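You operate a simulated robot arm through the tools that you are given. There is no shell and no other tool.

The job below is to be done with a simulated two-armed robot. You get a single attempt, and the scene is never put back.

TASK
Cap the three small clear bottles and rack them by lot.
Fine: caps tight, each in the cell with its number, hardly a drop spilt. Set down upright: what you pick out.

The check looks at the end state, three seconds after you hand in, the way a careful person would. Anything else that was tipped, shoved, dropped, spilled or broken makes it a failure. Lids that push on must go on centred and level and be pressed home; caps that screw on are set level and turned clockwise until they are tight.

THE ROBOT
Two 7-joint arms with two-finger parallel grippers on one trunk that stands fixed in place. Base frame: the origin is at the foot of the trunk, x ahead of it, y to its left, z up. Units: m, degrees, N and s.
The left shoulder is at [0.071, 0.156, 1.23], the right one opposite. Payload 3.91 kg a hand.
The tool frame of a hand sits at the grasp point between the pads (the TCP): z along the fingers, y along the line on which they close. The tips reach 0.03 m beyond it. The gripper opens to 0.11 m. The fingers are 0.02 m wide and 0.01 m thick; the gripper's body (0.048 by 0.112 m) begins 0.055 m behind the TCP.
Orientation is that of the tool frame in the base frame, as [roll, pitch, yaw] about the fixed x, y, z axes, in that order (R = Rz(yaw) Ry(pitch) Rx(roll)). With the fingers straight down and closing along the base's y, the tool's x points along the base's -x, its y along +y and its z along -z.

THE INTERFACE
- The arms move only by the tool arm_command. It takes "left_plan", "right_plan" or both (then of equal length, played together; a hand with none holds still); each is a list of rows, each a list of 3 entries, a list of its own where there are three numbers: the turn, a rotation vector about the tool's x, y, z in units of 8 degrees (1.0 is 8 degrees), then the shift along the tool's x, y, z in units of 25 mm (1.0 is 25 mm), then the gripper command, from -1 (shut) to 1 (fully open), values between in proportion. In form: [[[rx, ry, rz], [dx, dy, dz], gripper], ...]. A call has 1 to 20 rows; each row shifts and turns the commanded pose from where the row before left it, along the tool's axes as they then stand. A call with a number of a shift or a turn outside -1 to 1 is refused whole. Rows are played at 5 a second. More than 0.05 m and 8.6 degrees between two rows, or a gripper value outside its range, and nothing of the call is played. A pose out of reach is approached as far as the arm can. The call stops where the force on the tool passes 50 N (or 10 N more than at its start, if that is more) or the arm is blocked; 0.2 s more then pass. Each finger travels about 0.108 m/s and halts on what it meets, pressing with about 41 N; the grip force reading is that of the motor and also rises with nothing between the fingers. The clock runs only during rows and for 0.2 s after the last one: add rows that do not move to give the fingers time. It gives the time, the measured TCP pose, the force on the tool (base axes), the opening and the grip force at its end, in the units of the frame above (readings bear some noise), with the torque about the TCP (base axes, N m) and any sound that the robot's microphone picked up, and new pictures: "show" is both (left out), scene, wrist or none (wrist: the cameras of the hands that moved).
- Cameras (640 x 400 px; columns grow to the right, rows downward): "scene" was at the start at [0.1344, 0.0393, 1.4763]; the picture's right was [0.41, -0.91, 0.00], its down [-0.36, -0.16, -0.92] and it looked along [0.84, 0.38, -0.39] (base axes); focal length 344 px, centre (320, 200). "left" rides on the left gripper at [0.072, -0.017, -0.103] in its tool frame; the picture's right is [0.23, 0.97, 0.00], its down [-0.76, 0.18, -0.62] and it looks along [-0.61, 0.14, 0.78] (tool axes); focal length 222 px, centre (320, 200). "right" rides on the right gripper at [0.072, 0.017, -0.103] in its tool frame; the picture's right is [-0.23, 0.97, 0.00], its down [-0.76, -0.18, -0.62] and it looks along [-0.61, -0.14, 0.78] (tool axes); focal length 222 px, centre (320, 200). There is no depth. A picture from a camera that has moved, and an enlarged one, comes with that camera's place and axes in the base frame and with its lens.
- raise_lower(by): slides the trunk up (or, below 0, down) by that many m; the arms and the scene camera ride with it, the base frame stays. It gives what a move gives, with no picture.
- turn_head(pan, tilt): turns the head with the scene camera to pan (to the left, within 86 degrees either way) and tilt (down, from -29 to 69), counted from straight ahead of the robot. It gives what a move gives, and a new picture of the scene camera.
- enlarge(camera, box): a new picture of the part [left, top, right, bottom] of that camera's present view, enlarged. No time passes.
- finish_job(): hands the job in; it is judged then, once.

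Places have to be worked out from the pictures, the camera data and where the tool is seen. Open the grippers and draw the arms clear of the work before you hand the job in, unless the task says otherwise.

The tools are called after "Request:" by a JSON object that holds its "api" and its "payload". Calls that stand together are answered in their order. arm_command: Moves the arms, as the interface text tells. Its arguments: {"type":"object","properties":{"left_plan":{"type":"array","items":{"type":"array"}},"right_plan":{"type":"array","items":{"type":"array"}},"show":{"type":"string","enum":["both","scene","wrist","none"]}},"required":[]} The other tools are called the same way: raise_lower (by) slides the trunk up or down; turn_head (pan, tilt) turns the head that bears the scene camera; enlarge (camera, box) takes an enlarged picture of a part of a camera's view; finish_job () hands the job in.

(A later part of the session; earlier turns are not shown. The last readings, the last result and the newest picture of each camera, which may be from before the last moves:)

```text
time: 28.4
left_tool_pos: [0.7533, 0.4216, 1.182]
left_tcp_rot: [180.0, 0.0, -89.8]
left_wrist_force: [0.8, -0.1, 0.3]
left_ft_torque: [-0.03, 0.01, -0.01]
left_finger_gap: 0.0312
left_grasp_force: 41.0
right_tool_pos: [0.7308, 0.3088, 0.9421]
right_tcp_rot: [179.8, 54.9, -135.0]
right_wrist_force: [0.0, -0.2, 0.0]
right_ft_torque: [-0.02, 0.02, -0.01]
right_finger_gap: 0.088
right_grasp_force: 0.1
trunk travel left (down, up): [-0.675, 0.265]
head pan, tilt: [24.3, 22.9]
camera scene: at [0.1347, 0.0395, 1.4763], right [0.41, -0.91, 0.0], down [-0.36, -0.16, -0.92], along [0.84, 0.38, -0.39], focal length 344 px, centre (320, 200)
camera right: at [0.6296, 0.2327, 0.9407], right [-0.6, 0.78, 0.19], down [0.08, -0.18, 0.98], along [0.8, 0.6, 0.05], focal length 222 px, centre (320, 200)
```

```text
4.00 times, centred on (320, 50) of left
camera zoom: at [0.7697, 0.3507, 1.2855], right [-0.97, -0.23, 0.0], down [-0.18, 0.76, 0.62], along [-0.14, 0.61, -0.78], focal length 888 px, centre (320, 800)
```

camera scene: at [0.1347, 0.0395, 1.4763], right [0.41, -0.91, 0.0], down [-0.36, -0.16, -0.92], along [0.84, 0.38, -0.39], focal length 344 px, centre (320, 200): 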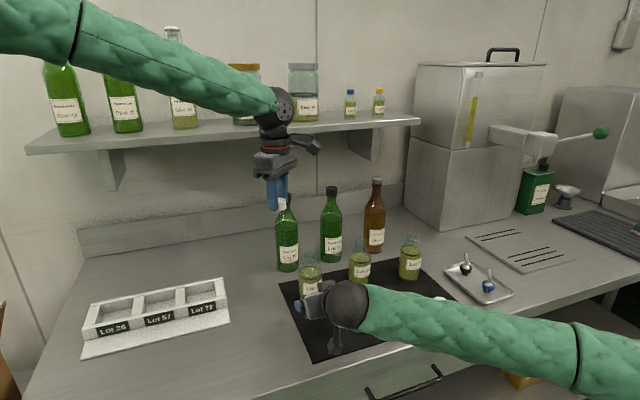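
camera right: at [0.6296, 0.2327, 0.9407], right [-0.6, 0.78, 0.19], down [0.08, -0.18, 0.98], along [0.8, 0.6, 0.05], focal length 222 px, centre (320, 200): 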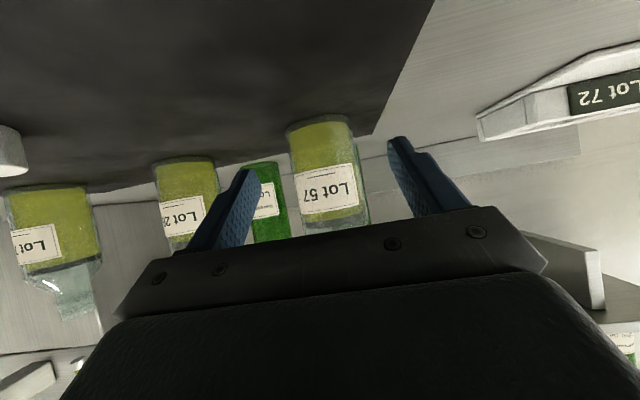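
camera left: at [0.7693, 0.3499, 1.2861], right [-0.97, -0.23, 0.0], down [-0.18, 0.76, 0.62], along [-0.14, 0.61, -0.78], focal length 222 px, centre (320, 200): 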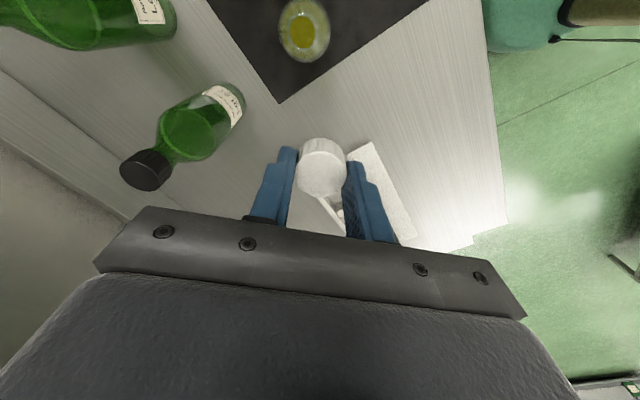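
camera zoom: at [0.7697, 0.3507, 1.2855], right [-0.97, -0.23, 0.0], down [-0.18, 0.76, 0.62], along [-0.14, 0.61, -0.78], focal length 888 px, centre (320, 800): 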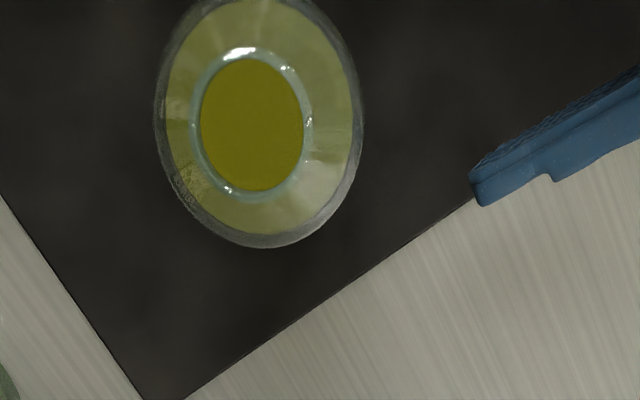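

The alignment holds, with 65 mm left to go forward. I advance the rest slowly and then close gently on the bottle's body.

Request:
{"api": "arm_command", "payload": {"right_plan": [[[0, 0, 0], [-0.241, 0, 0.344], 0.6], [[0, 0, 0], [-0.241, 0, 0.344], 0.6], [[0, 0, 0], [-0.241, 0, 0.344], 0.6], [[0, 0, 0], [-0.241, 0, 0.344], 0.6], [[0, 0, 0], [-0.241, 0, 0.344], 0.6], [[0, 0, 0], [-0.241, 0, 0.344], 0.6], [[0, 0, 0], [0, 0, 0], 0.6], [[0, 0, 0], [0, 0, 0], 0.45], [[0, 0, 0], [0, 0, 0], 0.3], [[0, 0, 0], [0, 0, 0], 0.2], [[0, 0, 0], [0, 0, 0], 0.15]], "show": "both"}}

Request:
{"api": "enlarge", "payload": {"camera": "left", "box": [240, 0, 400, 100]}}

Request:
{"api": "enlarge", "payload": {"camera": "scene", "box": [250, 220, 400, 320]}}

```text
time: 30.8
left_tool_pos: [0.7527, 0.4236, 1.1832]
left_tcp_rot: [-180.0, 0.0, -89.8]
left_wrist_force: [1.0, -0.6, 0.1]
left_ft_torque: [0.01, -0.01, 0.03]
left_finger_gap: 0.0315
left_grasp_force: 41.0
right_tool_pos: [0.7752, 0.3538, 0.9408]
right_tcp_rot: [180.0, 54.9, -135.0]
right_wrist_force: [-0.5, -1.0, -0.2]
right_ft_torque: [-0.03, -0.02, 0.0]
right_finger_gap: 0.0636
right_grasp_force: 0.1
trunk travel left (down, up): [-0.675, 0.265]
head pan, tilt: [24.3, 22.9]
camera scene: at [0.1347, 0.0394, 1.4762], right [0.41, -0.91, 0.0], down [-0.36, -0.16, -0.92], along [0.84, 0.38, -0.39], focal length 344 px, centre (320, 200)
camera right: at [0.6747, 0.2772, 0.94], right [-0.6, 0.78, 0.19], down [0.08, -0.18, 0.98], along [0.8, 0.6, 0.05], focal length 222 px, centre (320, 200)
```

scene: 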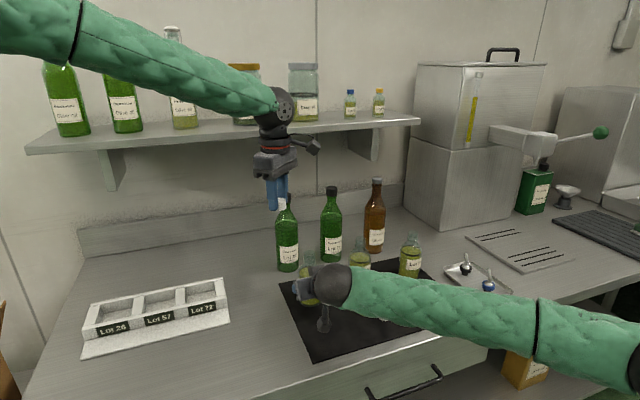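
right: 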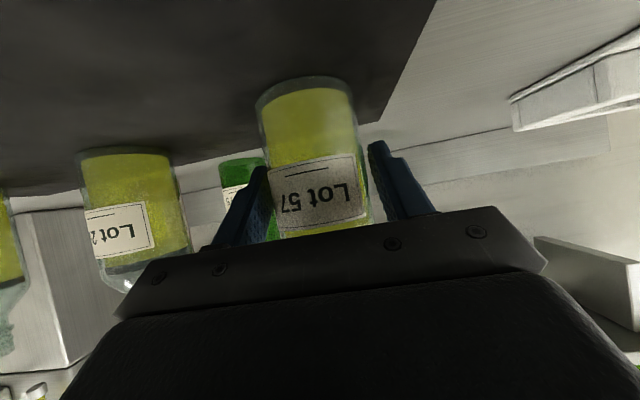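

```text
4.00 times, centred on (320, 50) of left
camera zoom: at [0.7697, 0.3506, 1.2855], right [-0.97, -0.23, 0.0], down [-0.18, 0.76, 0.62], along [-0.14, 0.61, -0.78], focal length 888 px, centre (320, 800)
```

zoom: 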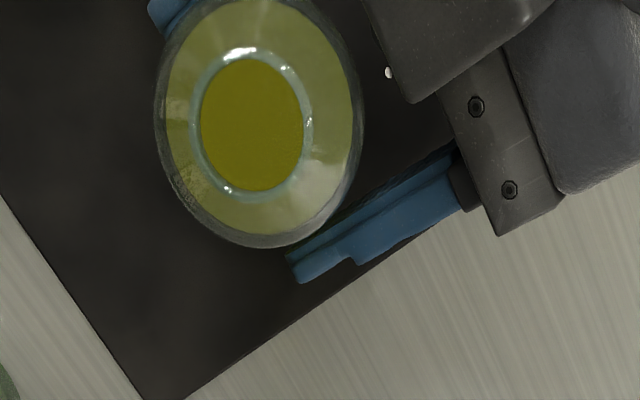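

```text
4.00 times, centred on (325, 270) of scene
camera zoom: at [0.1347, 0.0394, 1.4762], right [0.41, -0.91, 0.0], down [-0.36, -0.16, -0.92], along [0.84, 0.38, -0.39], focal length 1377 px, centre (300, -80)
```

zoom: 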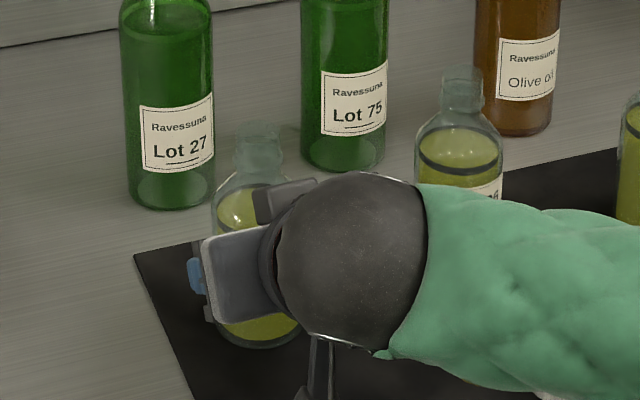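

The bottle is between the pads but close to the tips. I go 6 mm deeper and close to grip it.

Request:
{"api": "arm_command", "payload": {"right_plan": [[[0, 0, 0], [-0.069, 0, 0.099], 0.15], [[0, 0, 0], [-0.069, 0, 0.099], 0.15], [[0, 0, 0], [0, 0, 0], 0.12], [[0, 0, 0], [0, 0, 0], 0.09], [[0, 0, 0], [0, 0, 0], 0.06], [[0, 0, 0], [0, 0, 0], 0.03], [[0, 0, 0], [0, 0, 0], 0.0], [[0, 0, 0], [0, 0, 0], -0.2], [[0, 0, 0], [0, 0, 0], -1], [[0, 0, 0], [0, 0, 0], -1], [[0, 0, 0], [0, 0, 0], -1]], "show": "both"}}

Request:
{"api": "enlarge", "payload": {"camera": "left", "box": [240, 0, 400, 100]}}

```text
time: 33.2
left_tool_pos: [0.7528, 0.4226, 1.1824]
left_tcp_rot: [-179.9, 0.0, -89.9]
left_wrist_force: [0.6, -0.1, -0.3]
left_ft_torque: [-0.02, 0.0, 0.01]
left_finger_gap: 0.0315
left_grasp_force: 41.0
right_tool_pos: [0.7799, 0.3591, 0.9417]
right_tcp_rot: [179.9, 55.0, -135.1]
right_wrist_force: [2.9, -2.6, 0.7]
right_ft_torque: [-0.12, -0.15, -0.02]
right_finger_gap: 0.059
right_grasp_force: 41.2
trunk travel left (down, up): [-0.675, 0.265]
head pan, tilt: [24.3, 22.9]
camera scene: at [0.1349, 0.0392, 1.4762], right [0.41, -0.91, 0.0], down [-0.36, -0.16, -0.92], along [0.84, 0.38, -0.39], focal length 344 px, centre (320, 200)
camera right: at [0.679, 0.2823, 0.9397], right [-0.6, 0.78, 0.19], down [0.08, -0.18, 0.98], along [0.8, 0.6, 0.05], focal length 222 px, centre (320, 200)
```

scene: 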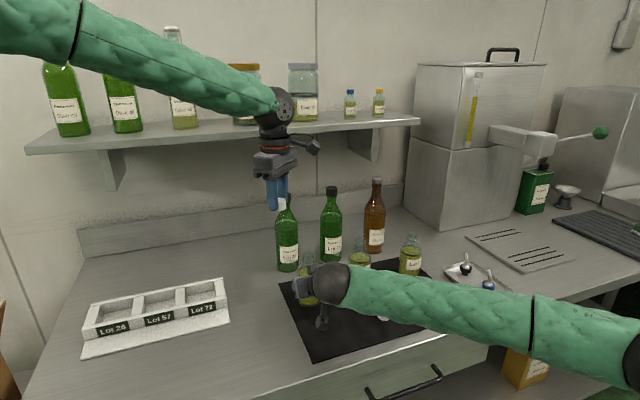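
right: 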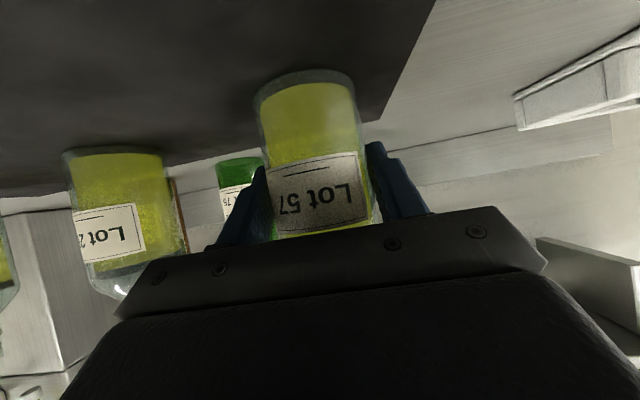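

```text
4.00 times, centred on (320, 50) of left
camera zoom: at [0.7698, 0.3504, 1.2855], right [-0.97, -0.23, 0.0], down [-0.18, 0.76, 0.62], along [-0.14, 0.61, -0.78], focal length 888 px, centre (320, 800)
```

zoom: 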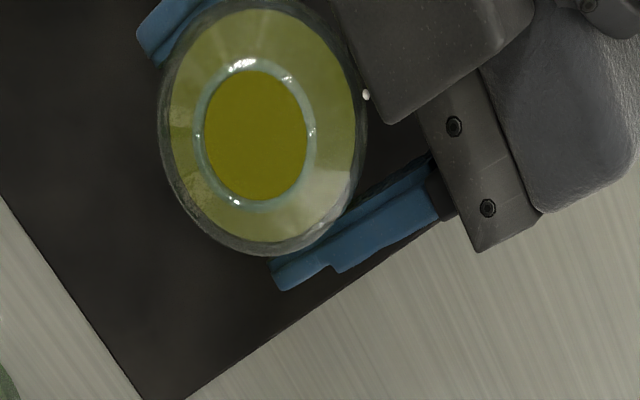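

Bottle 57 is held at a 0.059 m gap, upright, with the mouth now at about (0.782, 0.3625). I bring the cap over it and hover roughly 3 cm above the mouth.

Request:
{"api": "arm_command", "payload": {"left_plan": [[[0, 0, 0], [0.803, -0.393, 0], -1], [[0, 0, 0], [0.803, -0.393, 0], -1], [[0, 0, 0], [0.803, -0.393, 0], -1], [[0, 0, 0], [0, 0, 0.92], -1], [[0, 0, 0], [0, 0, 0.92], -1], [[0, 0, 0], [0, 0, 0.92], -1], [[0, 0, 0], [0, 0, 0.92], -1], [[0, 0, 0], [0, 0, 0], -1], [[0, 0, 0], [0, 0, 0], -1]]}}

Request:
{"api": "enlarge", "payload": {"camera": "left", "box": [240, 100, 400, 250]}}

Request:
{"api": "enlarge", "payload": {"camera": "scene", "box": [260, 220, 380, 320]}}

```text
time: 35.2
left_tool_pos: [0.7811, 0.361, 1.0884]
left_tcp_rot: [-180.0, 0.0, -89.9]
left_wrist_force: [0.2, 0.4, -0.4]
left_ft_torque: [0.0, 0.03, 0.01]
left_finger_gap: 0.0313
left_grasp_force: 40.9
right_tool_pos: [0.7807, 0.3589, 0.9401]
right_tcp_rot: [179.9, 54.9, -135.0]
right_wrist_force: [-0.9, 0.9, 0.8]
right_ft_torque: [-0.01, 0.01, -0.01]
right_finger_gap: 0.0594
right_grasp_force: 40.6
trunk travel left (down, up): [-0.675, 0.265]
head pan, tilt: [24.3, 22.9]
camera scene: at [0.1348, 0.0394, 1.4762], right [0.41, -0.91, 0.0], down [-0.36, -0.16, -0.92], along [0.84, 0.38, -0.39], focal length 344 px, centre (320, 200)
camera left: at [0.7984, 0.2899, 1.1909], right [-0.97, -0.23, 0.0], down [-0.18, 0.76, 0.62], along [-0.14, 0.61, -0.78], focal length 222 px, centre (320, 200)
```

scene: 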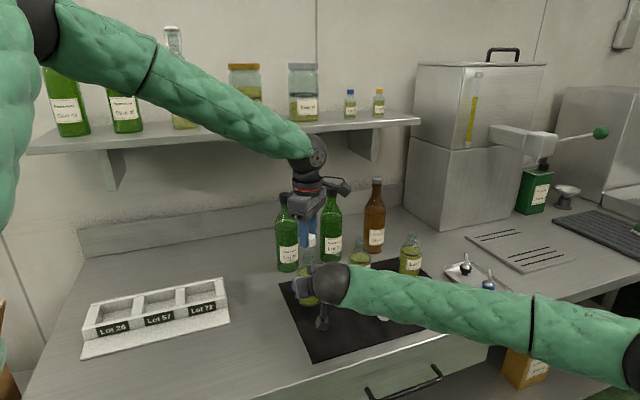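
left: 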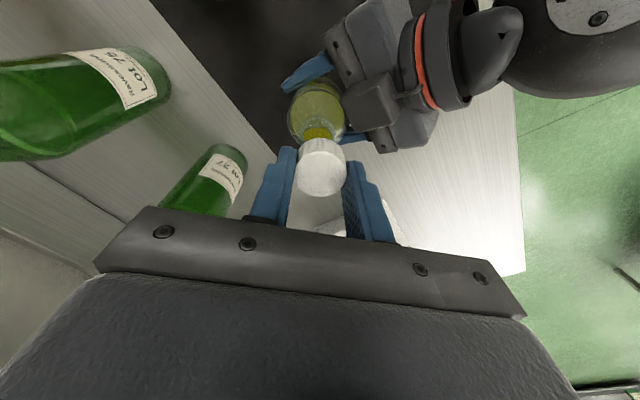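

```text
2.67 times, centred on (320, 175) of left
camera zoom: at [0.7984, 0.2899, 1.1909], right [-0.97, -0.23, 0.0], down [-0.18, 0.76, 0.62], along [-0.14, 0.61, -0.78], focal length 592 px, centre (320, 267)
```

zoom: 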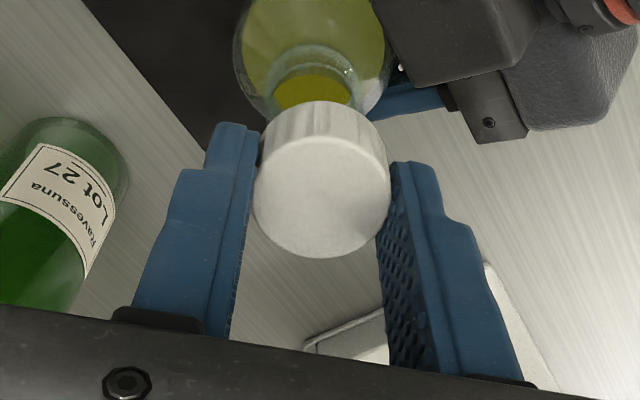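

```text
4.00 times, centred on (320, 270) of scene
camera zoom: at [0.1348, 0.0394, 1.4762], right [0.41, -0.91, 0.0], down [-0.36, -0.16, -0.92], along [0.84, 0.38, -0.39], focal length 1377 px, centre (320, -80)
```

zoom: 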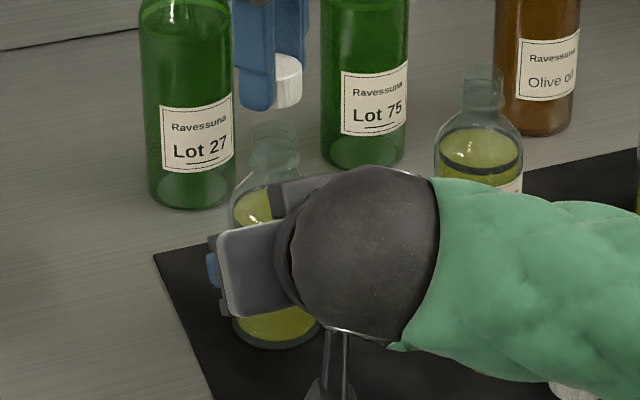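

The scene view shows the cap directly over the mouth, within about 1 mm by projection. I enlarge the wrist view further to check the other axis.

Request:
{"api": "enlarge", "payload": {"camera": "left", "box": [285, 95, 365, 165]}}

Request:
{"api": "enlarge", "payload": {"camera": "scene", "box": [295, 225, 335, 270]}}

```text
5.71 times, centred on (325, 130) of left
camera zoom: at [0.7984, 0.2899, 1.1909], right [-0.97, -0.23, 0.0], down [-0.18, 0.76, 0.62], along [-0.14, 0.61, -0.78], focal length 1269 px, centre (291, 600)
```

zoom: 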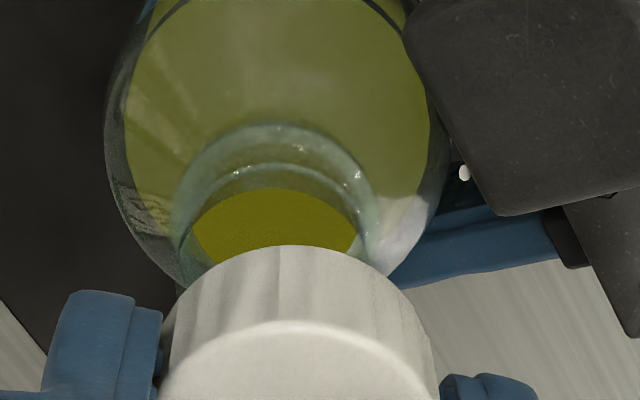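

```text
8.89 times, centred on (315, 248) of scene
camera zoom: at [0.1348, 0.0394, 1.4762], right [0.41, -0.91, 0.0], down [-0.36, -0.16, -0.92], along [0.84, 0.38, -0.39], focal length 3059 px, centre (364, -222)
```

zoom: 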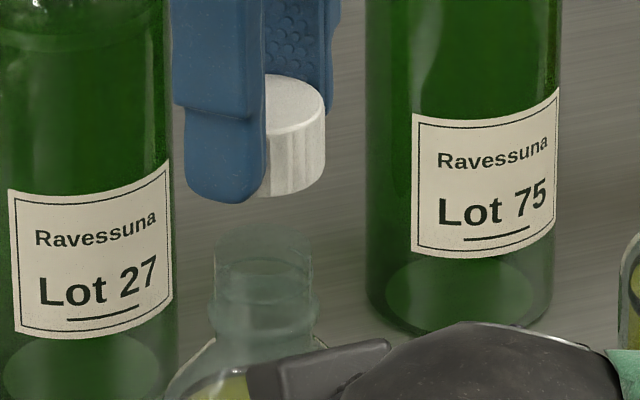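

The mouth is about 2 mm off in +x and 1.5 mm in +y relative to the cap. I make that correction and wind the left wrist a further 80° counter-clockwise to gain travel for clockwise screwing.

Request:
{"api": "arm_command", "payload": {"left_plan": [[[0, 0, 0], [-0.06, -0.076, 0], -1], [[0, 0, -1], [0, 0, 0], -1], [[0, 0, -1], [0, 0, 0], -1], [[0, 0, -1], [0, 0, 0], -1], [[0, 0, -1], [0, 0, 0], -1], [[0, 0, -1], [0, 0, 0], -1], [[0, 0, -1], [0, 0, 0], -1], [[0, 0, -1], [0, 0, 0], -1], [[0, 0, -1], [0, 0, 0], -1], [[0, 0, -1], [0, 0, 0], -1], [[0, 0, -1], [0, 0, 0], -1], [[0, 0, 0], [0, 0, 0], -1], [[0, 0, 0], [0, 0, 0], -1]]}}

Request:
{"api": "enlarge", "payload": {"camera": "left", "box": [285, 95, 365, 165]}}

Request:
{"api": "enlarge", "payload": {"camera": "scene", "box": [295, 225, 335, 270]}}

```text
time: 38.0
left_tool_pos: [0.7982, 0.5092, 1.1004]
left_tcp_rot: [177.6, -0.2, -11.7]
left_wrist_force: [-1.1, 0.0, -0.2]
left_ft_torque: [0.01, -0.01, 0.03]
left_finger_gap: 0.0314
left_grasp_force: 41.0
left hand out of reach, approached as far as the arm can: row 9, 10, 11
right_tool_pos: [0.7797, 0.3586, 0.9411]
right_tcp_rot: [-180.0, 54.9, -135.1]
right_wrist_force: [0.4, -1.3, -0.4]
right_ft_torque: [-0.06, -0.08, -0.03]
right_finger_gap: 0.059
right_grasp_force: 41.3
trunk travel left (down, up): [-0.675, 0.265]
head pan, tilt: [24.3, 22.9]
camera scene: at [0.1345, 0.0396, 1.4763], right [0.41, -0.91, 0.0], down [-0.36, -0.16, -0.92], along [0.84, 0.38, -0.39], focal length 344 px, centre (320, 200)
camera left: at [0.8721, 0.5162, 1.2022], right [0.03, -1.0, 0.04], down [-0.78, 0.01, 0.63], along [-0.62, -0.05, -0.78], focal length 222 px, centre (320, 200)
```

scene: 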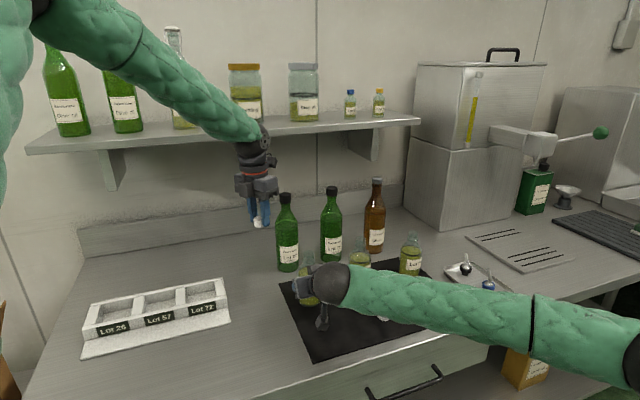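
left: 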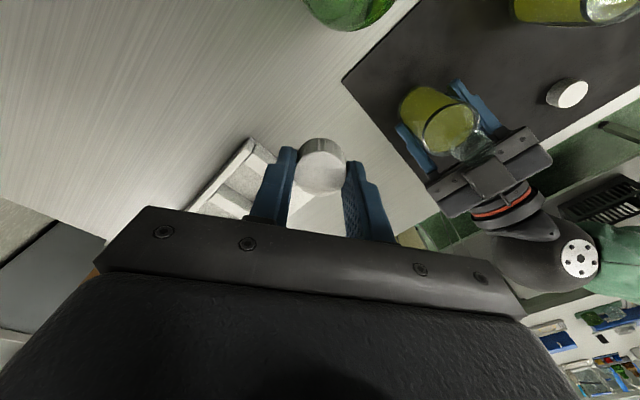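

```text
5.71 times, centred on (325, 130) of left
camera zoom: at [0.8721, 0.5162, 1.2022], right [0.03, -1.0, 0.04], down [-0.78, 0.01, 0.63], along [-0.62, -0.05, -0.78], focal length 1269 px, centre (291, 600)
```

zoom: 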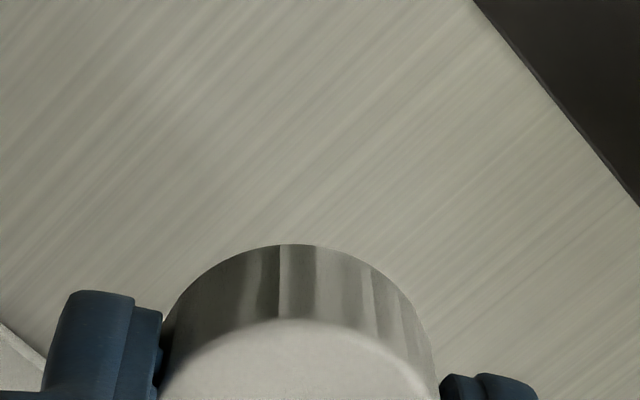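

```text
8.89 times, centred on (315, 248) of scene
camera zoom: at [0.1345, 0.0396, 1.4763], right [0.41, -0.91, 0.0], down [-0.36, -0.16, -0.92], along [0.84, 0.38, -0.39], focal length 3059 px, centre (364, -222)
```

zoom: 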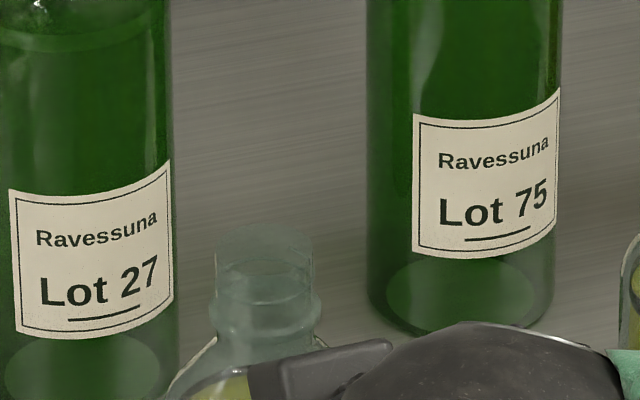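

The wrist ran out of range near yaw −30 and the hand strayed, but nothing was touched and the green bottles are unmoved. I raise the command and unwind to yaw ≈ −50, which is inside the range, back over the bottle.

Request:
{"api": "arm_command", "payload": {"left_plan": [[[0, 0, 0], [0, 0, -1], -1], [[0, 0, 1], [0, 0, 0], -1], [[0, 0, 1], [0, 0, 0], -1], [[0, 0, 1], [0, 0, 0], -1], [[0, 0, 1], [0, 0, 0], -1], [[0, 0, 1], [0, 0, 0], -1], [[0, 0, 0], [0, 0, 0], -1], [[0, 0, 0], [0, 0, 0], -1], [[0, 0, 0], [0, 0, 0], -1]]}}

```text
time: 40.0
left_tool_pos: [0.7987, 0.5105, 1.1247]
left_tcp_rot: [178.4, -1.7, -51.8]
left_wrist_force: [1.1, 0.3, 0.2]
left_ft_torque: [-0.04, 0.0, 0.01]
left_finger_gap: 0.0315
left_grasp_force: 41.1
right_tool_pos: [0.7798, 0.3582, 0.9413]
right_tcp_rot: [180.0, 54.9, -135.0]
right_wrist_force: [-0.2, 1.0, 0.1]
right_ft_torque: [0.01, -0.08, 0.05]
right_finger_gap: 0.0589
right_grasp_force: 40.9
trunk travel left (down, up): [-0.675, 0.265]
head pan, tilt: [24.3, 22.9]
camera scene: at [0.1348, 0.0395, 1.4762], right [0.41, -0.91, 0.0], down [-0.36, -0.16, -0.92], along [0.84, 0.38, -0.39], focal length 344 px, centre (320, 200)
camera left: at [0.8566, 0.4689, 1.2287], right [-0.62, -0.78, 0.03], down [-0.61, 0.51, 0.6], along [-0.49, 0.36, -0.8], focal length 222 px, centre (320, 200)
```

scene: 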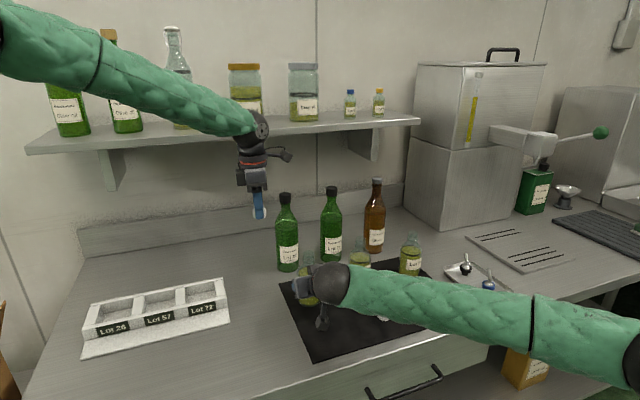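
left: 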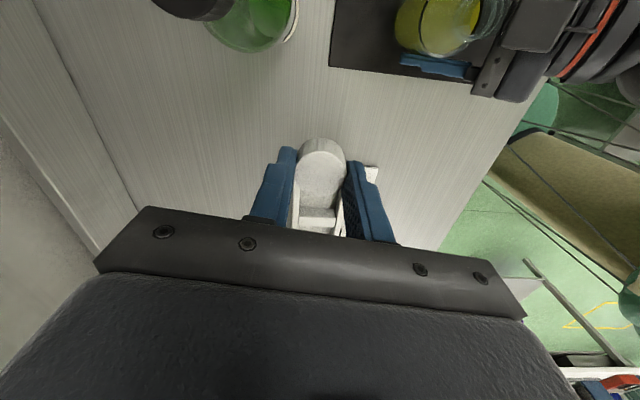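

The command was reset to the reached pose, with a 1.7° tilt. I re-level, return over the bottle at a safe height (z≈1.15), and then test the clockwise range in the air.

Request:
{"api": "arm_command", "payload": {"left_plan": [[[0.2, -0.2125, 0], [0, 0, 0], -1], [[0, 0, 0], [0, 0, -1], -1], [[0, 0, 0], [0.853, 0.83, 0], -1], [[0, 0, 0], [0.853, 0.83, 0], -1], [[0, 0, 0], [0.853, 0.83, 0], -1], [[0, 0, 0], [0.853, 0.83, 0], -1], [[0, 0, 0], [0.853, 0.83, 0], -1], [[0, 0, 1], [0, 0, 0], -1], [[0, 0, 0], [0, 0, 0], -1], [[0, 0, 0], [0, 0, 0], -1]], "show": "none"}}

Request:
{"api": "arm_command", "payload": {"left_plan": [[[0, 0, 1], [0, 0, 0], -1], [[0, 0, 1], [0, 0, 0], -1], [[0, 0, 1], [0, 0, 0], -1], [[0, 0, 1], [0, 0, 0], -1], [[0, 0, 1], [0, 0, 0], -1], [[0, 0, 1], [0, 0, 0], -1], [[0, 0, 1], [0, 0, 0], -1], [[0, 0, 1], [0, 0, 0], -1], [[0, 0, 1], [0, 0, 0], -1], [[0, 0, 1], [0, 0, 0], -1], [[0, 0, 1], [0, 0, 0], -1], [[0, 0, 1], [0, 0, 0], -1], [[0, 0, 1], [0, 0, 0], -1], [[0, 0, 1], [0, 0, 0], -1], [[0, 0, 1], [0, 0, 0], -1], [[0, 0, 1], [0, 0, 0], -1], [[0, 0, 1], [0, 0, 0], -1], [[0, 0, 1], [0, 0, 0], -1], [[0, 0, 1], [0, 0, 0], -1], [[0, 0, 0], [0, 0, 0], -1]], "show": "none"}}

```text
time: 42.2
left_tool_pos: [0.7825, 0.3615, 1.1493]
left_tcp_rot: [-179.9, -0.1, -59.8]
left_wrist_force: [0.1, 0.6, 0.3]
left_ft_torque: [0.0, 0.02, 0.01]
left_finger_gap: 0.0315
left_grasp_force: 40.9
right_tool_pos: [0.7807, 0.3586, 0.941]
right_tcp_rot: [-179.9, 54.9, -134.9]
right_wrist_force: [1.2, 0.3, 0.4]
right_ft_torque: [-0.04, -0.08, 0.01]
right_finger_gap: 0.0588
right_grasp_force: 41.4
trunk travel left (down, up): [-0.675, 0.265]
head pan, tilt: [24.3, 22.9]
```

```text
time: 46.4
left_tool_pos: [0.7828, 0.3606, 1.1507]
left_tcp_rot: [-180.0, 0.1, 148.3]
left_wrist_force: [0.9, 0.4, 0.0]
left_ft_torque: [0.02, -0.01, 0.0]
left_finger_gap: 0.0316
left_grasp_force: 40.9
right_tool_pos: [0.7794, 0.3588, 0.94]
right_tcp_rot: [179.9, 55.0, -135.0]
right_wrist_force: [0.3, -2.2, -0.1]
right_ft_torque: [-0.17, -0.11, -0.04]
right_finger_gap: 0.0591
right_grasp_force: 41.2
trunk travel left (down, up): [-0.675, 0.265]
head pan, tilt: [24.3, 22.9]
```

152° of clockwise turn is available so far. I test another 80° in the air.

Request:
{"api": "arm_command", "payload": {"left_plan": [[[0, 0, 1], [0, 0, 0], -1], [[0, 0, 1], [0, 0, 0], -1], [[0, 0, 1], [0, 0, 0], -1], [[0, 0, 1], [0, 0, 0], -1], [[0, 0, 1], [0, 0, 0], -1], [[0, 0, 1], [0, 0, 0], -1], [[0, 0, 1], [0, 0, 0], -1], [[0, 0, 1], [0, 0, 0], -1], [[0, 0, 1], [0, 0, 0], -1], [[0, 0, 1], [0, 0, 0], -1], [[0, 0, 0], [0, 0, 0], -1]], "show": "none"}}

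```text
time: 48.8
left_tool_pos: [0.783, 0.361, 1.1504]
left_tcp_rot: [180.0, -0.1, 68.2]
left_wrist_force: [0.4, -0.1, -1.0]
left_ft_torque: [-0.01, 0.05, 0.0]
left_finger_gap: 0.0315
left_grasp_force: 41.2
right_tool_pos: [0.7803, 0.3578, 0.9409]
right_tcp_rot: [179.9, 55.0, -134.9]
right_wrist_force: [0.9, -1.7, 0.8]
right_ft_torque: [-0.15, -0.09, -0.03]
right_finger_gap: 0.0591
right_grasp_force: 41.3
trunk travel left (down, up): [-0.675, 0.265]
head pan, tilt: [24.3, 22.9]
```

Request:
{"api": "arm_command", "payload": {"left_plan": [[[0, 0, 1], [0, 0, 0], -1], [[0, 0, 1], [0, 0, 0], -1], [[0, 0, 1], [0, 0, 0], -1], [[0, 0, 1], [0, 0, 0], -1], [[0, 0, 1], [0, 0, 0], -1], [[0, 0, 0], [0, 0, 0], -1]], "show": "wrist"}}

```text
time: 50.2
left_tool_pos: [0.7818, 0.3609, 1.1495]
left_tcp_rot: [-180.0, -0.1, 28.3]
left_wrist_force: [1.1, 0.2, -1.1]
left_ft_torque: [0.01, 0.01, 0.01]
left_finger_gap: 0.0313
left_grasp_force: 40.6
right_tool_pos: [0.7801, 0.3579, 0.941]
right_tcp_rot: [179.9, 54.9, -135.0]
right_wrist_force: [1.2, -1.1, 0.5]
right_ft_torque: [-0.17, -0.1, -0.07]
right_finger_gap: 0.059
right_grasp_force: 41.6
trunk travel left (down, up): [-0.675, 0.265]
head pan, tilt: [24.3, 22.9]
camera left: at [0.8377, 0.4113, 1.2522], right [0.66, -0.75, 0.0], down [-0.59, -0.52, 0.62], along [-0.47, -0.41, -0.78], focal length 222 px, centre (320, 200)
```

left: 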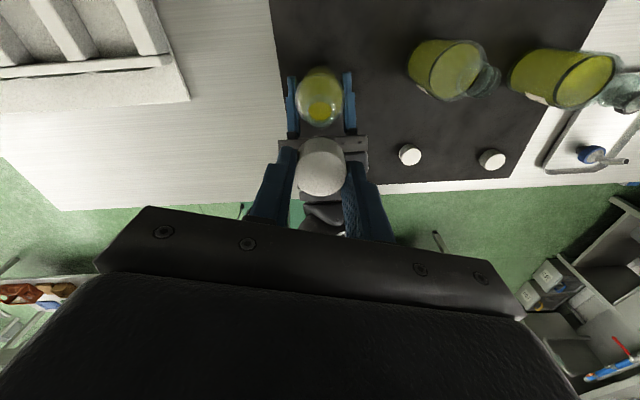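

The hand can turn 270° clockwise from yaw −60. This opposite-side view also checks alignment, so I enlarge it.

Request:
{"api": "enlarge", "payload": {"camera": "left", "box": [280, 60, 360, 130]}}

```text
5.71 times, centred on (320, 95) of left
camera zoom: at [0.8377, 0.4113, 1.2522], right [0.66, -0.75, 0.0], down [-0.59, -0.52, 0.62], along [-0.47, -0.41, -0.78], focal length 1269 px, centre (320, 800)
```

zoom: 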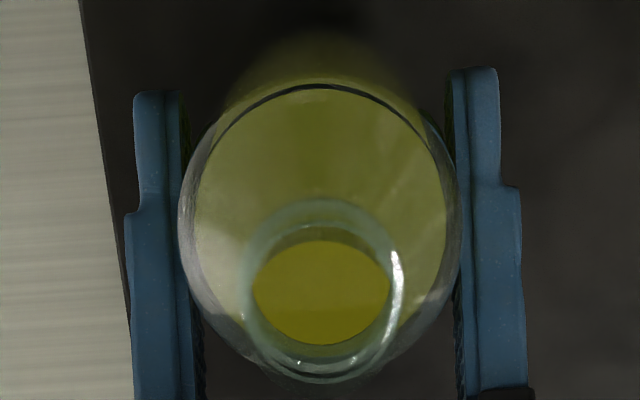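

The combined views put the mouth at about (0.7835, 0.363) with a lip height of about 1.025. I wind back to yaw −60 and make a 2 mm correction before lowering.

Request:
{"api": "arm_command", "payload": {"left_plan": [[[0, 0, -1], [0, 0, 0], -1], [[0, 0, -1], [0, 0, 0], -1], [[0, 0, -1], [0, 0, 0], -1], [[0, 0, -1], [0, 0, 0], -1], [[0, 0, -1], [0, 0, 0], -1], [[0, 0, -1], [0, 0, 0], -1], [[0, 0, -1], [0, 0, 0], -1], [[0, 0, -1], [0, 0, 0], -1], [[0, 0, -1], [0, 0, 0], -1], [[0, 0, -1], [0, 0, 0], -1], [[0, 0, -1], [0, 0, 0], -1], [[0, 0, -1], [0, 0, 0], -1], [[0, 0, -1], [0, 0, 0], -1], [[0, 0, -1], [0, 0, 0], -1], [[0, 0, -1], [0, 0, 0], -1], [[0, 0, -1], [0, 0, 0], -1], [[0, 0, -1], [0, 0, 0], -1]], "show": "none"}}

Request:
{"api": "arm_command", "payload": {"left_plan": [[[0, 0, -1], [0, 0, 0], -1], [[0, 0, -1], [0, 0, 0], -1], [[0, 0, -1], [0, 0, 0], -1], [[0, 0, -1], [0, 0, 0], -1], [[0, 0, -1], [0, 0, 0], -1], [[0, 0, -1], [0, 0, 0], -1], [[0, 0, -1], [0, 0, 0], -1], [[0, 0, -1], [0, 0, 0], -1], [[0, 0, -1], [0, 0, 0], -1], [[0, 0, -1], [0, 0, 0], -1], [[0, 0, -1], [0, 0, 0], -1], [[0, 0, -1], [0, 0, 0], -1], [[0, 0, -1], [0, 0, 0], -1], [[0, 0, -1], [0, 0, 0], -1], [[0, 0, -1], [0, 0, 0], -1], [[0, 0, -1], [0, 0, 0], -1], [[0, 0, -1], [0, 0, 0], -1], [[0, 0, 0], [-0.05, -0.075, 0.8], -1], [[0, 0, 0], [0, 0, 0.8], -1], [[0, 0, 0], [0, 0, 0], -1]], "show": "both"}}

Request:
{"api": "enlarge", "payload": {"camera": "left", "box": [285, 95, 365, 165]}}

Request:
{"api": "enlarge", "payload": {"camera": "scene", "box": [290, 215, 330, 260]}}

```text
time: 53.8
left_tool_pos: [0.7819, 0.3606, 1.1519]
left_tcp_rot: [-179.9, 0.0, 164.3]
left_wrist_force: [0.8, -0.1, 0.1]
left_ft_torque: [0.03, 0.0, 0.0]
left_finger_gap: 0.0314
left_grasp_force: 41.0
right_tool_pos: [0.7802, 0.3588, 0.9404]
right_tcp_rot: [179.8, 54.9, -135.0]
right_wrist_force: [-0.8, -1.9, -0.1]
right_ft_torque: [-0.11, -0.09, -0.03]
right_finger_gap: 0.059
right_grasp_force: 41.0
trunk travel left (down, up): [-0.675, 0.265]
head pan, tilt: [24.3, 22.9]
```

```text
time: 58.0
left_tool_pos: [0.7835, 0.3637, 1.1105]
left_tcp_rot: [180.0, -0.1, -59.7]
left_wrist_force: [0.6, -0.3, 0.4]
left_ft_torque: [-0.02, 0.0, 0.02]
left_finger_gap: 0.0315
left_grasp_force: 40.5
right_tool_pos: [0.7807, 0.359, 0.9406]
right_tcp_rot: [179.9, 54.8, -135.0]
right_wrist_force: [-0.8, -0.8, 0.6]
right_ft_torque: [0.04, -0.02, -0.02]
right_finger_gap: 0.0591
right_grasp_force: 40.9
trunk travel left (down, up): [-0.675, 0.265]
head pan, tilt: [24.3, 22.9]
camera scene: at [0.1346, 0.0393, 1.4763], right [0.41, -0.91, 0.0], down [-0.36, -0.16, -0.92], along [0.84, 0.38, -0.39], focal length 344 px, centre (320, 200)
camera left: at [0.8341, 0.311, 1.2132], right [-0.73, -0.69, 0.0], down [-0.54, 0.57, 0.62], along [-0.43, 0.45, -0.78], focal length 222 px, centre (320, 200)
```

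scene: 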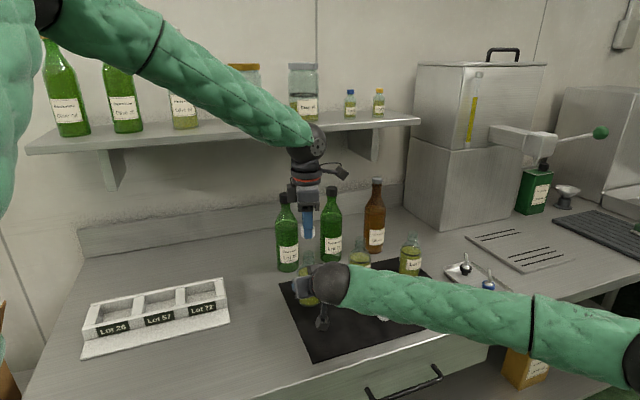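
left: 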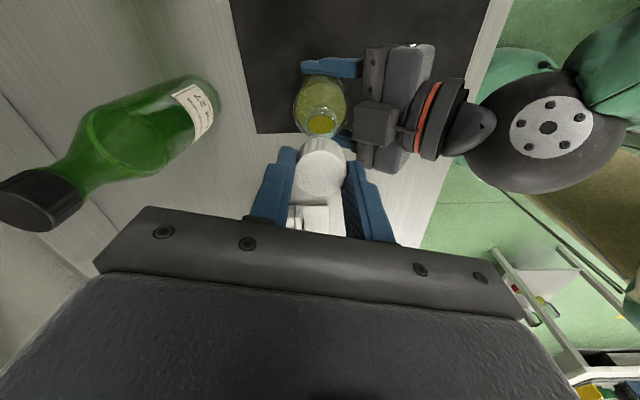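

```text
5.71 times, centred on (325, 130) of left
camera zoom: at [0.8341, 0.311, 1.2132], right [-0.73, -0.69, 0.0], down [-0.54, 0.57, 0.62], along [-0.43, 0.45, -0.78], focal length 1269 px, centre (291, 600)
```

zoom: 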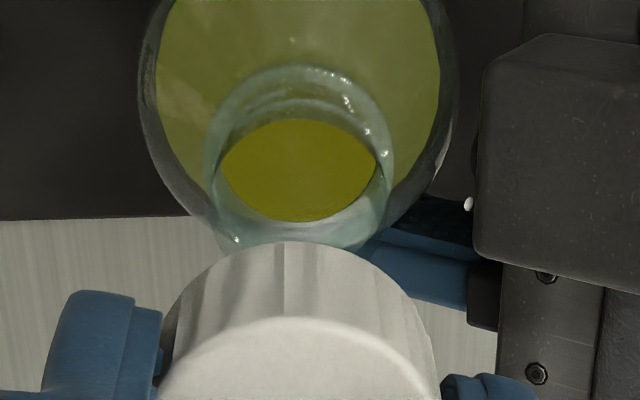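

```text
8.89 times, centred on (310, 238) of scene
camera zoom: at [0.1346, 0.0393, 1.4763], right [0.41, -0.91, 0.0], down [-0.36, -0.16, -0.92], along [0.84, 0.38, -0.39], focal length 3059 px, centre (409, -133)
```

zoom: 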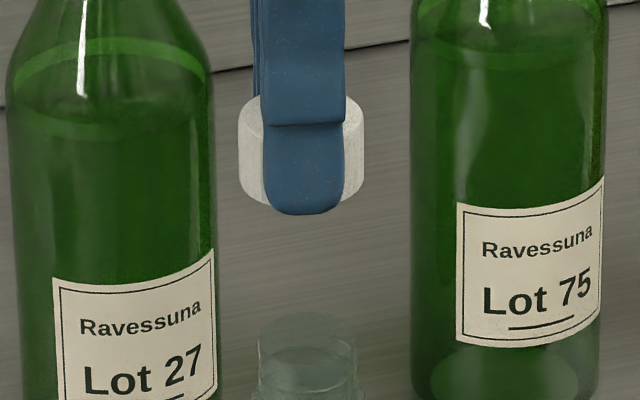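

Both views agree that the cap is centred within about 1 mm over the mouth. I lower to just above the lip.

Request:
{"api": "arm_command", "payload": {"left_plan": [[[0, 0, 0], [0.024, 0.014, 0.45], -1], [[0, 0, 0], [0, 0, 0.45], -1], [[0, 0, 0], [0, 0, 0.45], -1], [[0, 0, 0], [0, 0, 0.45], -1], [[0, 0, 0], [0, 0, 0], -1], [[0, 0, 0], [0, 0, 0], -1]], "show": "none"}}

Request:
{"api": "enlarge", "payload": {"camera": "scene", "box": [290, 225, 330, 270]}}

Request:
{"api": "enlarge", "payload": {"camera": "left", "box": [285, 95, 365, 165]}}

```text
time: 59.4
left_tool_pos: [0.7829, 0.3629, 1.0654]
left_tcp_rot: [180.0, 0.0, -59.6]
left_wrist_force: [-0.2, -0.4, -0.6]
left_ft_torque: [-0.01, 0.01, -0.03]
left_finger_gap: 0.0313
left_grasp_force: 40.6
right_tool_pos: [0.7803, 0.3589, 0.9402]
right_tcp_rot: [179.9, 54.8, -135.0]
right_wrist_force: [0.0, -0.4, 0.8]
right_ft_torque: [0.04, -0.04, -0.01]
right_finger_gap: 0.059
right_grasp_force: 40.5
trunk travel left (down, up): [-0.675, 0.265]
head pan, tilt: [24.3, 22.9]
```

```text
8.89 times, centred on (310, 248) of scene
camera zoom: at [0.1347, 0.0392, 1.4763], right [0.41, -0.91, 0.0], down [-0.36, -0.16, -0.92], along [0.84, 0.38, -0.39], focal length 3059 px, centre (409, -222)
```

zoom: 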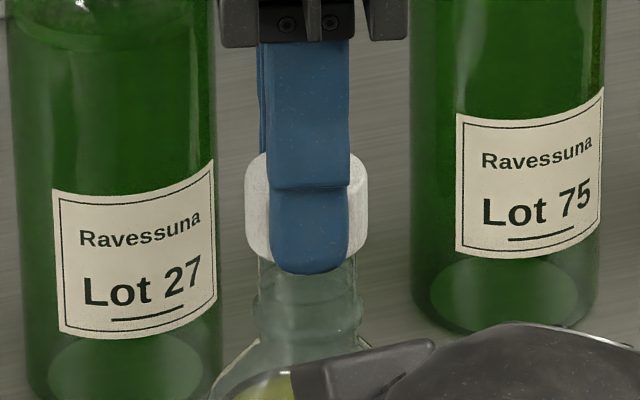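

```text
5.71 times, centred on (325, 130) of left
camera zoom: at [0.8342, 0.31, 1.1683], right [-0.73, -0.69, 0.0], down [-0.54, 0.57, 0.62], along [-0.43, 0.45, -0.78], focal length 1269 px, centre (291, 600)
```

zoom: 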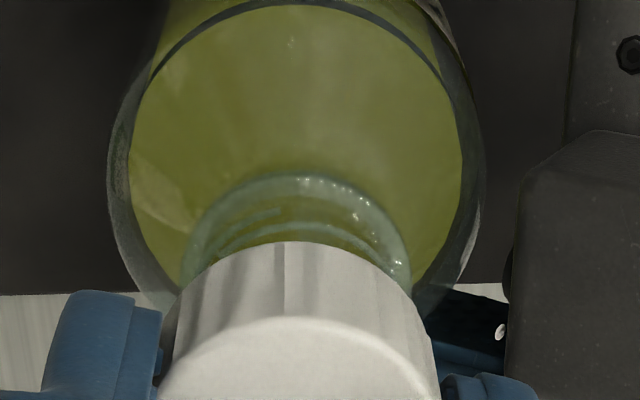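

The cap is centred over the lip in the scene (306 vs 307 px). I lower in 1 mm steps and watch the force.

Request:
{"api": "arm_command", "payload": {"left_plan": [[[0, 0, 0], [0, 0, 0.05], -1], [[0, 0, 0], [0, 0, 0.05], -1], [[0, 0, 0], [0, 0, 0.05], -1], [[0, 0, 0], [0, 0, 0.05], -1], [[0, 0, 0], [0, 0, 0.05], -1], [[0, 0, 0], [0, 0, 0], -1]], "show": "none"}}

```text
time: 60.8
left_tool_pos: [0.7838, 0.3638, 1.0585]
left_tcp_rot: [-179.8, 0.0, -59.6]
left_wrist_force: [-0.3, 0.4, 0.1]
left_ft_torque: [0.02, -0.03, 0.01]
left_finger_gap: 0.0313
left_grasp_force: 41.4
right_tool_pos: [0.7802, 0.3575, 0.9403]
right_tcp_rot: [180.0, 54.8, -135.0]
right_wrist_force: [-0.7, -0.1, -0.3]
right_ft_torque: [0.09, -0.01, -0.01]
right_finger_gap: 0.0591
right_grasp_force: 40.8
trunk travel left (down, up): [-0.675, 0.265]
head pan, tilt: [24.3, 22.9]
```

Request:
{"api": "arm_command", "payload": {"left_plan": [[[0, 0, 0], [0, 0, 0.04], -1], [[0, 0, 0], [0, 0, 0.04], -1], [[0, 0, 0], [0, 0, 0.04], -1], [[0, 0, 0], [0, 0, 0.04], -1], [[0, 0, 0], [0, 0, 0], -1]], "show": "none"}}

Request:
{"api": "enlarge", "payload": {"camera": "scene", "box": [290, 225, 330, 270]}}

```text
time: 62.0
left_tool_pos: [0.7844, 0.3647, 1.0543]
left_tcp_rot: [-180.0, 0.0, -59.6]
left_wrist_force: [-0.2, -0.4, -0.8]
left_ft_torque: [-0.02, 0.03, 0.02]
left_finger_gap: 0.0313
left_grasp_force: 41.3
right_tool_pos: [0.7796, 0.3591, 0.9405]
right_tcp_rot: [179.9, 55.0, -135.0]
right_wrist_force: [0.2, -1.0, -0.2]
right_ft_torque: [0.08, -0.01, -0.03]
right_finger_gap: 0.0591
right_grasp_force: 41.3
trunk travel left (down, up): [-0.675, 0.265]
head pan, tilt: [24.3, 22.9]
```

```text
8.89 times, centred on (310, 248) of scene
camera zoom: at [0.1347, 0.0393, 1.4763], right [0.41, -0.91, 0.0], down [-0.36, -0.16, -0.92], along [0.84, 0.38, -0.39], focal length 3059 px, centre (409, -222)
```

zoom: 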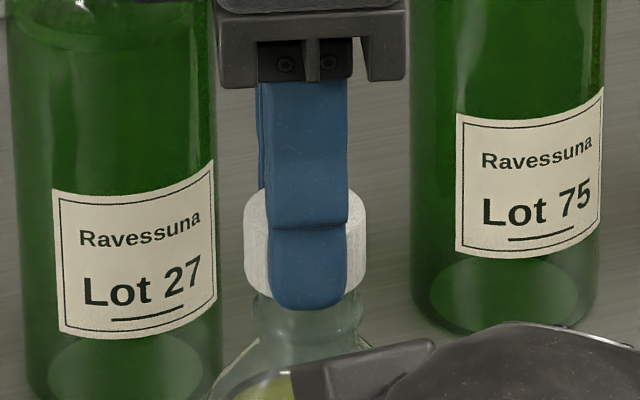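

Still no contact: the cap skirt already surrounds the lip by several mm without touching. I continue down in 1 mm steps with a 0.7 mm lateral trim.

Request:
{"api": "arm_command", "payload": {"left_plan": [[[0, 0, 0], [0.027, 0, 0.04], -1], [[0, 0, 0], [0, 0, 0.04], -1], [[0, 0, 0], [0, 0, 0.04], -1], [[0, 0, 0], [0, 0, 0.04], -1], [[0, 0, 0], [0, 0, 0], -1]], "show": "none"}}

Request:
{"api": "enlarge", "payload": {"camera": "scene", "box": [290, 225, 330, 270]}}

```text
time: 63.2
left_tool_pos: [0.7844, 0.3633, 1.0516]
left_tcp_rot: [-179.9, 0.0, -59.7]
left_wrist_force: [-0.2, -0.6, -0.4]
left_ft_torque: [0.02, -0.02, 0.01]
left_finger_gap: 0.0315
left_grasp_force: 40.7
right_tool_pos: [0.7804, 0.359, 0.9406]
right_tcp_rot: [179.9, 54.8, -135.0]
right_wrist_force: [0.0, 0.9, 0.9]
right_ft_torque: [0.05, -0.03, 0.0]
right_finger_gap: 0.0593
right_grasp_force: 40.8
trunk travel left (down, up): [-0.675, 0.265]
head pan, tilt: [24.3, 22.9]
```

```text
8.89 times, centred on (310, 248) of scene
camera zoom: at [0.1347, 0.0393, 1.4763], right [0.41, -0.91, 0.0], down [-0.36, -0.16, -0.92], along [0.84, 0.38, -0.39], focal length 3059 px, centre (409, -222)
```

zoom: 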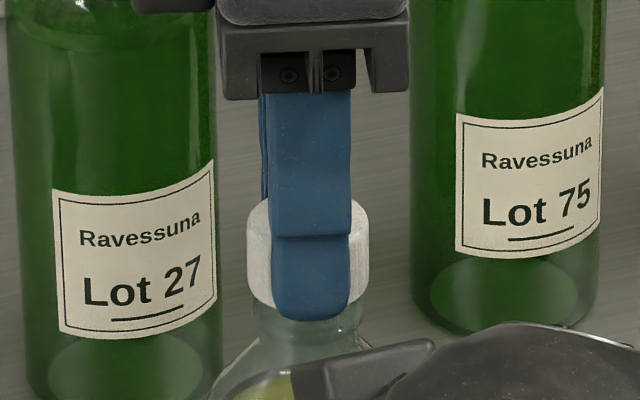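

Request:
{"api": "arm_command", "payload": {"left_plan": [[[0, 0, 0], [0, 0, 0.04], -1], [[0, 0, 0], [0, 0, 0.04], -1], [[0, 0, 0], [0, 0, 0.04], -1], [[0, 0, 0], [0, 0, 0], -1]], "show": "none"}}

Request:
{"api": "enlarge", "payload": {"camera": "scene", "box": [290, 225, 330, 270]}}

```text
time: 64.2
left_tool_pos: [0.7833, 0.3629, 1.0474]
left_tcp_rot: [-180.0, 0.1, -59.7]
left_wrist_force: [-3.6, 3.7, -0.4]
left_ft_torque: [0.12, 0.18, 0.03]
left_finger_gap: 0.0313
left_grasp_force: 40.9
right_tool_pos: [0.7808, 0.3578, 0.9398]
right_tcp_rot: [180.0, 54.8, -135.0]
right_wrist_force: [3.9, -2.8, 0.1]
right_ft_torque: [0.36, 0.16, -0.02]
right_finger_gap: 0.059
right_grasp_force: 41.3
trunk travel left (down, up): [-0.675, 0.265]
head pan, tilt: [24.3, 22.9]
```

```text
8.89 times, centred on (310, 248) of scene
camera zoom: at [0.1346, 0.0394, 1.4763], right [0.41, -0.91, 0.0], down [-0.36, -0.16, -0.92], along [0.84, 0.38, -0.39], focal length 3059 px, centre (409, -222)
```

zoom: 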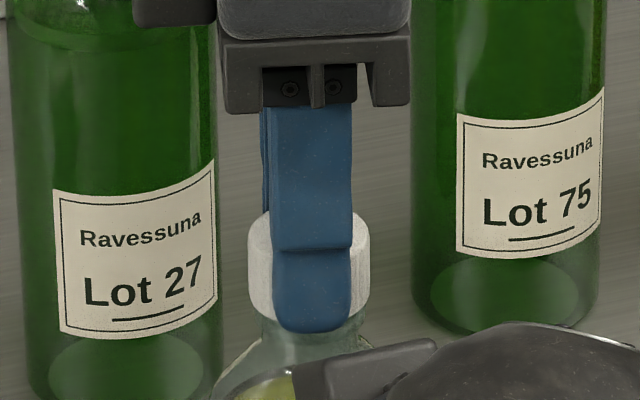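

A 5 N side force along tool −x shows the cap wall touching the neck. I shift the cap about 0.8 mm along tool −x to centre it and read again.

Request:
{"api": "arm_command", "payload": {"left_plan": [[[0, 0, 0], [-0.03, 0, 0], -1], [[0, 0, 0], [0, 0, 0], -1]], "show": "none"}}

```text
time: 64.8
left_tool_pos: [0.7841, 0.3633, 1.0476]
left_tcp_rot: [180.0, 0.1, -59.8]
left_wrist_force: [-9.0, -4.2, -0.1]
left_ft_torque: [-0.15, 0.31, 0.02]
left_finger_gap: 0.0316
left_grasp_force: 40.9
right_tool_pos: [0.7807, 0.3601, 0.9407]
right_tcp_rot: [179.9, 54.9, -135.0]
right_wrist_force: [8.9, 3.6, -0.8]
right_ft_torque: [-0.37, 0.65, -0.03]
right_finger_gap: 0.059
right_grasp_force: 41.0
trunk travel left (down, up): [-0.675, 0.265]
head pan, tilt: [24.3, 22.9]
```

Request:
{"api": "arm_command", "payload": {"left_plan": [[[0, 0, 0], [-0.006, 0.034, 0], -1], [[0, 0, 0], [0, 0, 0], -1], [[0, 0, 0], [0, 0, 0], -1]], "show": "none"}}

```text
time: 65.6
left_tool_pos: [0.7837, 0.361, 1.0477]
left_tcp_rot: [-179.9, 0.0, -59.7]
left_wrist_force: [2.1, 2.6, -1.1]
left_ft_torque: [0.04, 0.02, 0.01]
left_finger_gap: 0.0314
left_grasp_force: 40.9
right_tool_pos: [0.7803, 0.3589, 0.9407]
right_tcp_rot: [179.8, 54.8, -135.0]
right_wrist_force: [0.6, -4.1, 0.8]
right_ft_torque: [0.16, -0.58, -0.07]
right_finger_gap: 0.0593
right_grasp_force: 40.4
trunk travel left (down, up): [-0.675, 0.265]
head pan, tilt: [24.3, 22.9]
```

The side force has dropped to about 3 N. I continue down 2 mm.

Request:
{"api": "arm_command", "payload": {"left_plan": [[[0, 0, 0], [0.0, 0, 0.04], -1], [[0, 0, 0], [0, 0, 0.04], -1], [[0, 0, 0], [0, 0, 0], -1]], "show": "none"}}

```text
time: 66.4
left_tool_pos: [0.7827, 0.3628, 1.0469]
left_tcp_rot: [-179.9, 0.0, -59.8]
left_wrist_force: [3.2, 6.4, 10.0]
left_ft_torque: [0.17, -0.11, 0.03]
left_finger_gap: 0.0313
left_grasp_force: 40.8
right_tool_pos: [0.7805, 0.3578, 0.941]
right_tcp_rot: [179.9, 54.9, -134.9]
right_wrist_force: [2.1, -4.3, -0.3]
right_ft_torque: [0.6, -0.75, -0.07]
right_finger_gap: 0.059
right_grasp_force: 40.7
trunk travel left (down, up): [-0.675, 0.265]
head pan, tilt: [24.3, 22.9]
```

A 10 N vertical contact shows the cap resting on the thread start at TCP z≈1.0465. I trim slightly and begin turning clockwise by 40° to see how it engages.

Request:
{"api": "arm_command", "payload": {"left_plan": [[[0, 0, 0], [-0.01, -0.015, 0], -1], [[0, 0, 1], [0, 0, 0], -1], [[0, 0, 1], [0, 0, 0.01], -1], [[0, 0, 1], [0, 0, 0.01], -1], [[0, 0, 1], [0, 0, 0.01], -1], [[0, 0, 1], [0, 0, 0.01], -1], [[0, 0, 0], [0, 0, 0], -1]], "show": "none"}}

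Request:
{"api": "enlarge", "payload": {"camera": "scene", "box": [290, 225, 330, 270]}}

```text
time: 68.0
left_tool_pos: [0.7838, 0.3622, 1.0463]
left_tcp_rot: [-179.8, 0.0, -99.8]
left_wrist_force: [0.2, -6.5, 13.0]
left_ft_torque: [-0.26, 0.06, 0.01]
left_finger_gap: 0.0312
left_grasp_force: 40.5
right_tool_pos: [0.7796, 0.3595, 0.9409]
right_tcp_rot: [179.9, 54.9, -134.9]
right_wrist_force: [4.8, 4.3, -2.0]
right_ft_torque: [-0.5, 0.07, 0.0]
right_finger_gap: 0.0589
right_grasp_force: 40.7
trunk travel left (down, up): [-0.675, 0.265]
head pan, tilt: [24.3, 22.9]
```

```text
8.89 times, centred on (310, 248) of scene
camera zoom: at [0.1346, 0.0388, 1.4763], right [0.41, -0.91, 0.0], down [-0.36, -0.16, -0.92], along [0.84, 0.38, -0.39], focal length 3059 px, centre (409, -222)
```

zoom: 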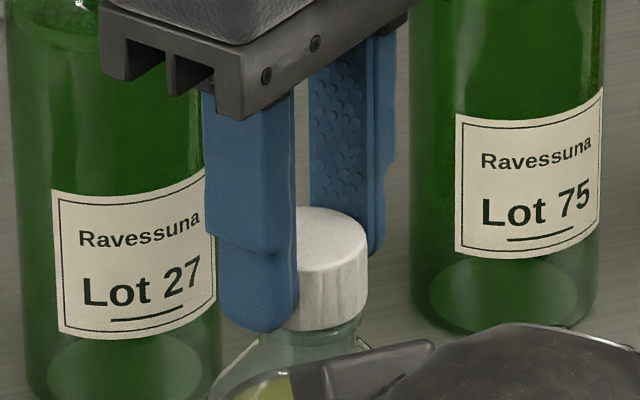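

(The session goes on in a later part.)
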